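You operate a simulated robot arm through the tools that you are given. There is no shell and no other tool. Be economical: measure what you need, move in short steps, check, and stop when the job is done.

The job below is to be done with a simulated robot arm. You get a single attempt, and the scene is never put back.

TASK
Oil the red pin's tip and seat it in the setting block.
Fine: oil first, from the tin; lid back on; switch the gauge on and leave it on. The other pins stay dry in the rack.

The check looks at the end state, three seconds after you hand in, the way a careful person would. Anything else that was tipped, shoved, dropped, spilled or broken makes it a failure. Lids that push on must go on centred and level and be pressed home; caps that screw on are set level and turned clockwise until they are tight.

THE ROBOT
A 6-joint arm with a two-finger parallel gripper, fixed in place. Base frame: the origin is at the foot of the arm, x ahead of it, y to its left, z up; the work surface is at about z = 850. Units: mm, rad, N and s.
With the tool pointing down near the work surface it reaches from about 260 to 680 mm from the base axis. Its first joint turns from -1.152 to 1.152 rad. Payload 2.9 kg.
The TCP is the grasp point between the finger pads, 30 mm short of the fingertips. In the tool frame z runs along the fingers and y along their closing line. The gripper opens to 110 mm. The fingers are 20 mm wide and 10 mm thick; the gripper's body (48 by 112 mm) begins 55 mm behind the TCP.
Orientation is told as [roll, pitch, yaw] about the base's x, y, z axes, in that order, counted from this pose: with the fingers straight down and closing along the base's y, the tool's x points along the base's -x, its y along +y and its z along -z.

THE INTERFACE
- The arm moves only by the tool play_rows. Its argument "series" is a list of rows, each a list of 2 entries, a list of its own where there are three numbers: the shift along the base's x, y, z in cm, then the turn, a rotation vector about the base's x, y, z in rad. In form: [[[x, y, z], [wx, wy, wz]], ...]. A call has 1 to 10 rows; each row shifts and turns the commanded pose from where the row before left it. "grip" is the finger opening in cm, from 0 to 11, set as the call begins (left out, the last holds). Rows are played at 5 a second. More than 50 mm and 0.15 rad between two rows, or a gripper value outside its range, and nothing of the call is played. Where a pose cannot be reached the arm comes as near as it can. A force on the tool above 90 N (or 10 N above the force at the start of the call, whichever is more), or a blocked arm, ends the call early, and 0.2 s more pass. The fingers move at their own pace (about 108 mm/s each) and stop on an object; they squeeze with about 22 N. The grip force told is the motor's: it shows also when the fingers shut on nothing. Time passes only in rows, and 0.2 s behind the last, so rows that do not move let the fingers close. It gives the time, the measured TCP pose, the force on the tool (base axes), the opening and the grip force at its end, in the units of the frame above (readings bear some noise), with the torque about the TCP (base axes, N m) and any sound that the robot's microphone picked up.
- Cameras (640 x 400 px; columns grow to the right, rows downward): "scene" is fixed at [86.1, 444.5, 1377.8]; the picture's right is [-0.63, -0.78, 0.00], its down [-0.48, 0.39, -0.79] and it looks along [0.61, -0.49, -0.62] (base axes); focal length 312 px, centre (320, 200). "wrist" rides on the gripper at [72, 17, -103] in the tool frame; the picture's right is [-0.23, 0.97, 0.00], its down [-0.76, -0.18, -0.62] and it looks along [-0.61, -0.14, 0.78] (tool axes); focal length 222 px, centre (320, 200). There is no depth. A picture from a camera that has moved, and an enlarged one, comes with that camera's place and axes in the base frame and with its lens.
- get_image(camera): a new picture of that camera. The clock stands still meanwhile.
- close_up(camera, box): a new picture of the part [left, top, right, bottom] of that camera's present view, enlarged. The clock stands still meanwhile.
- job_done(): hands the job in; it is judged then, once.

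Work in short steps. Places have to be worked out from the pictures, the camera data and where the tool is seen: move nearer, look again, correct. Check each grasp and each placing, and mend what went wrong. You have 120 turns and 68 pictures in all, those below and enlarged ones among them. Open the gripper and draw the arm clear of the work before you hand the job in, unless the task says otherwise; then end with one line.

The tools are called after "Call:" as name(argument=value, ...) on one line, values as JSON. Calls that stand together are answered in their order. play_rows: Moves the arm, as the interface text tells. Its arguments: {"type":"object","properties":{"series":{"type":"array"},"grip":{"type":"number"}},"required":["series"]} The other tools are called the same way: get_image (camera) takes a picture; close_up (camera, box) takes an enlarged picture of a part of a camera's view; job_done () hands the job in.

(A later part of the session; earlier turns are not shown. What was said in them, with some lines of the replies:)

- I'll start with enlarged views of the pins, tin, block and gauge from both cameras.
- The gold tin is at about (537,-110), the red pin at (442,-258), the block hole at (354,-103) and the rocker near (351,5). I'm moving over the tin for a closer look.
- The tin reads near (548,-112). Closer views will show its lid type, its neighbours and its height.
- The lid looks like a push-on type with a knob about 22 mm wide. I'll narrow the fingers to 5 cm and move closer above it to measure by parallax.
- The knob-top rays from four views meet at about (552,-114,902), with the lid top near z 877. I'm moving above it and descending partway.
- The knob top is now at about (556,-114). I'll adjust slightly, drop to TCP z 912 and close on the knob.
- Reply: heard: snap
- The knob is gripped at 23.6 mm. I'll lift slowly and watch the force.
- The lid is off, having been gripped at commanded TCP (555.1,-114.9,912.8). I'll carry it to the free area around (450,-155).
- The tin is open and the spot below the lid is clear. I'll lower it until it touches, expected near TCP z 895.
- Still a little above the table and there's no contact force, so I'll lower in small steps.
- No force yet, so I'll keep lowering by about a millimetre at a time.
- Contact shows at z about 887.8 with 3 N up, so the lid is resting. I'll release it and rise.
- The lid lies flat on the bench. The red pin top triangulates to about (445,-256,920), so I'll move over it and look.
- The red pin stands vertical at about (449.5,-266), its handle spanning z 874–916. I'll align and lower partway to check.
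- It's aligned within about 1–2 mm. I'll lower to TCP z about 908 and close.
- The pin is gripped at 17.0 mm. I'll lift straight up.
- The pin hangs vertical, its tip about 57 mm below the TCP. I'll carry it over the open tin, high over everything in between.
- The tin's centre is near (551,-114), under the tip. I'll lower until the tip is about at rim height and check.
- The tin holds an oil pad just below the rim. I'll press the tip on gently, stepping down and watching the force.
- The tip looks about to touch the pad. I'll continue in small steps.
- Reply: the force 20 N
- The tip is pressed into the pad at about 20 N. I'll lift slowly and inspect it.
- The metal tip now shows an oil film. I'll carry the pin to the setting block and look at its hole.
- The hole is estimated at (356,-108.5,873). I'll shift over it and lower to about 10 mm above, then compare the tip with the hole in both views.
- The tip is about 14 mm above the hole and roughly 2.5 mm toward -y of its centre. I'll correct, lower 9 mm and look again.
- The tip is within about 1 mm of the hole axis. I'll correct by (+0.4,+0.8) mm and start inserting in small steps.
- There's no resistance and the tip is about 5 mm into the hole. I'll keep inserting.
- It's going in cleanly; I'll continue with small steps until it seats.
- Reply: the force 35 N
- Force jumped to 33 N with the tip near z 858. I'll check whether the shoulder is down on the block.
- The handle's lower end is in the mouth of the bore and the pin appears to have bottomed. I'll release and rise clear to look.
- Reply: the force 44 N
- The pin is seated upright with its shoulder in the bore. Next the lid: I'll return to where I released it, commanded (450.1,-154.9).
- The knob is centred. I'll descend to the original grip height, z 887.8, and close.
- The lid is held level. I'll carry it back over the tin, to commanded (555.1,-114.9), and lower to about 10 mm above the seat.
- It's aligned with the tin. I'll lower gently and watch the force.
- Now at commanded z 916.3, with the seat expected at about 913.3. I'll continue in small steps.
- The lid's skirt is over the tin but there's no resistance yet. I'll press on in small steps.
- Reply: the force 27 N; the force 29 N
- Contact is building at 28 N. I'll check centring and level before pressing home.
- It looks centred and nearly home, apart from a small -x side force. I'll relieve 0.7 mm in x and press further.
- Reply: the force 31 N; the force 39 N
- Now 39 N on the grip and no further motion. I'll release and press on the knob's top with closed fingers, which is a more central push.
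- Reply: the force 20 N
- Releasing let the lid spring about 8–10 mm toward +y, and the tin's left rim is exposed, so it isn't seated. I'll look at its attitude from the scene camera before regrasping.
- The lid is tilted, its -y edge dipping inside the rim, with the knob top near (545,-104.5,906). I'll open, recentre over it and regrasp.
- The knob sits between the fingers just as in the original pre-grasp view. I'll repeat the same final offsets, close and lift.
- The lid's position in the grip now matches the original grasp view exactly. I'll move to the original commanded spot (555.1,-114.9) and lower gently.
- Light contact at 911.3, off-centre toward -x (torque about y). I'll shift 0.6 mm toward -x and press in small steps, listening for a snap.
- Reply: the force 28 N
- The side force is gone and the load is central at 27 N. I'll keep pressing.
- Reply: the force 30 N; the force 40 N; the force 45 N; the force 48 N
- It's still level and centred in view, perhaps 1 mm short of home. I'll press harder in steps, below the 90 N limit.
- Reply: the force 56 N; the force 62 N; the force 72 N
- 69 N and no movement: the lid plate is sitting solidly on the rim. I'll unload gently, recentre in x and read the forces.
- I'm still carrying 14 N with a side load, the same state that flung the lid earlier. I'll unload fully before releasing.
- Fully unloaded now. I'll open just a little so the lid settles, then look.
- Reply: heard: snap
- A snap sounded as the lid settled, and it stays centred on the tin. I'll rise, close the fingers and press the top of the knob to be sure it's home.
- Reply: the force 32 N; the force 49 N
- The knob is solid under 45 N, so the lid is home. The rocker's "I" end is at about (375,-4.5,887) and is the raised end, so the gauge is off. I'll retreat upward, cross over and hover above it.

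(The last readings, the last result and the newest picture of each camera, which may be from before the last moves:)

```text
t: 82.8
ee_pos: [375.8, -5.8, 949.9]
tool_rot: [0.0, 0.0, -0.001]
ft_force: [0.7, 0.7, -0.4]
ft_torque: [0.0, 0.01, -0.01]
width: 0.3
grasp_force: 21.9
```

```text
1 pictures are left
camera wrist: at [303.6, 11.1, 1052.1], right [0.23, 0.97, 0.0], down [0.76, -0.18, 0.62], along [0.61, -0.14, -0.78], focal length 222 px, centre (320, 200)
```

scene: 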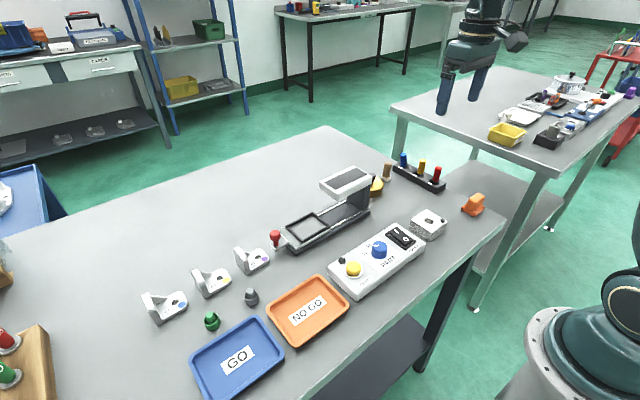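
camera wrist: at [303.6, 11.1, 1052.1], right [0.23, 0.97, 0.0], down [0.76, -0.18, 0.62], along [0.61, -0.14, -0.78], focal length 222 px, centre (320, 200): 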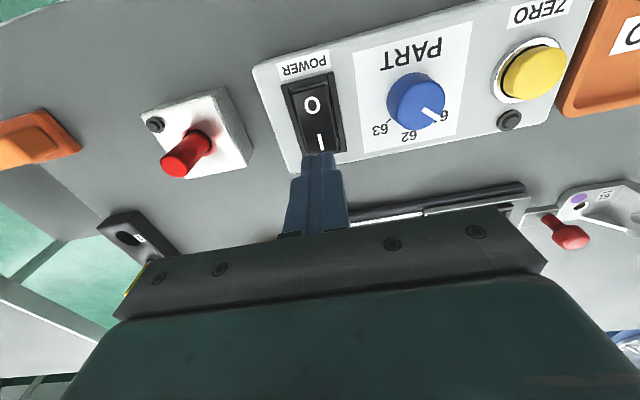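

The "I" mark is at about (374.4,-4), directly below the fingers. I'll lower and press it in small steps.

Call:
play_rows(series=[[[0.1, 0, -1.5], [0, 0, 0]], [[0, 0, -1.0], [0, 0, 0]], [[0, 0, -0.4], [0, 0, 0]], [[0, 0, 0], [0, 0, 0]]])

Call:
play_rows(series=[[[0, 0, -0.2], [0, 0, 0]], [[0, 0, -0.2], [0, 0, 0]], [[0, 0, 0], [0, 0, 0]]])

Call:
play_rows(series=[[[0, 0, -0.2], [0, 0, 0]], [[0, 0, 0], [0, 0, 0]]])

```text
t: 83.8
ee_pos: [375.2, -3.7, 920.4]
tool_rot: [0.002, 0.0, 0.001]
ft_force: [0.2, 0.3, 0.2]
ft_torque: [0.04, -0.03, 0.0]
width: 0.1
grasp_force: 22.0
```

```text
t: 84.6
ee_pos: [376.4, -5.2, 919.5]
tool_rot: [-0.002, -0.003, 0.001]
ft_force: [-10.9, 4.2, 59.3]
ft_torque: [0.07, 0.94, -0.37]
width: 0.0
grasp_force: 21.9
```

```text
t: 85.2
ee_pos: [376.1, -3.7, 919.8]
tool_rot: [-0.001, -0.006, 0.0]
ft_force: [-16.9, 5.3, 86.4]
ft_torque: [0.14, 1.33, -0.24]
width: 0.0
grasp_force: 22.4
```

86 N and no travel, with contact on the pivot side of my fingertips. I'll back off and use the last picture to see the rocker's actual state.

Call:
play_rows(series=[[[0, 0, 0.6], [0, 0, 0]], [[0, 0, 3], [0, 0, 0]], [[0, 0, 4], [0, 0, 0]], [[4, 0, 2], [0, 0, 0]], [[0, 0, 0], [0, 0, 0]]])

Call:
close_up(camera="scene", box=[335, 210, 431, 275])

```text
t: 86.4
ee_pos: [419.5, -6.3, 1008.8]
tool_rot: [0.001, 0.0, 0.0]
ft_force: [-0.3, -0.9, 0.8]
ft_torque: [0.0, 0.0, 0.04]
width: 0.0
grasp_force: 21.5
```

```text
6.15 times, centred on (383, 242) of scene
camera zoom: at [86.1, 444.5, 1377.8], right [-0.63, -0.78, 0.0], down [-0.48, 0.39, -0.79], along [0.61, -0.49, -0.62], focal length 1920 px, centre (-68, -62)
```

zoom: 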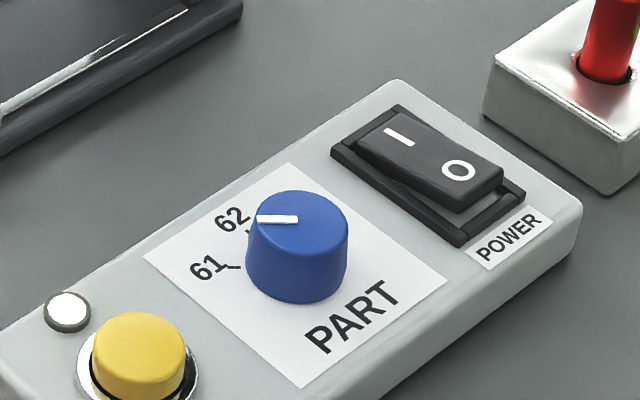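

The I end is now down, the O end is up, and the indicator lamp that was black at the start is lit, so the gauge is on. I'll open the gripper and draw clear.

Call:
play_rows(series=[[[0, 0, 4], [0, 0, 0]], [[0, 0, 4], [0, 0, 0]], [[0, -3, 4], [0, 0, 0]], [[0, -3, 2], [0, 0, 0]], [[0, 0, 0], [0, 0, 0]]], grip=8)

```text
t: 87.6
ee_pos: [416.2, -67.2, 1150.3]
tool_rot: [-0.001, -0.001, 0.0]
ft_force: [1.1, -0.6, -0.3]
ft_torque: [-0.02, -0.04, 0.01]
width: 80.1
grasp_force: 0.1
```

Call:
job_done()

```text
The job is handed in.
```

The red pin's tip is oiled from the tin and the pin is seated in the setting block. The lid is back on: it first slipped off and I refitted it, a snap sounded, and it held at 45 N. The tin may have shifted about 2 mm. The gauge is on with its lamp lit, and the other pins were left in the rack.
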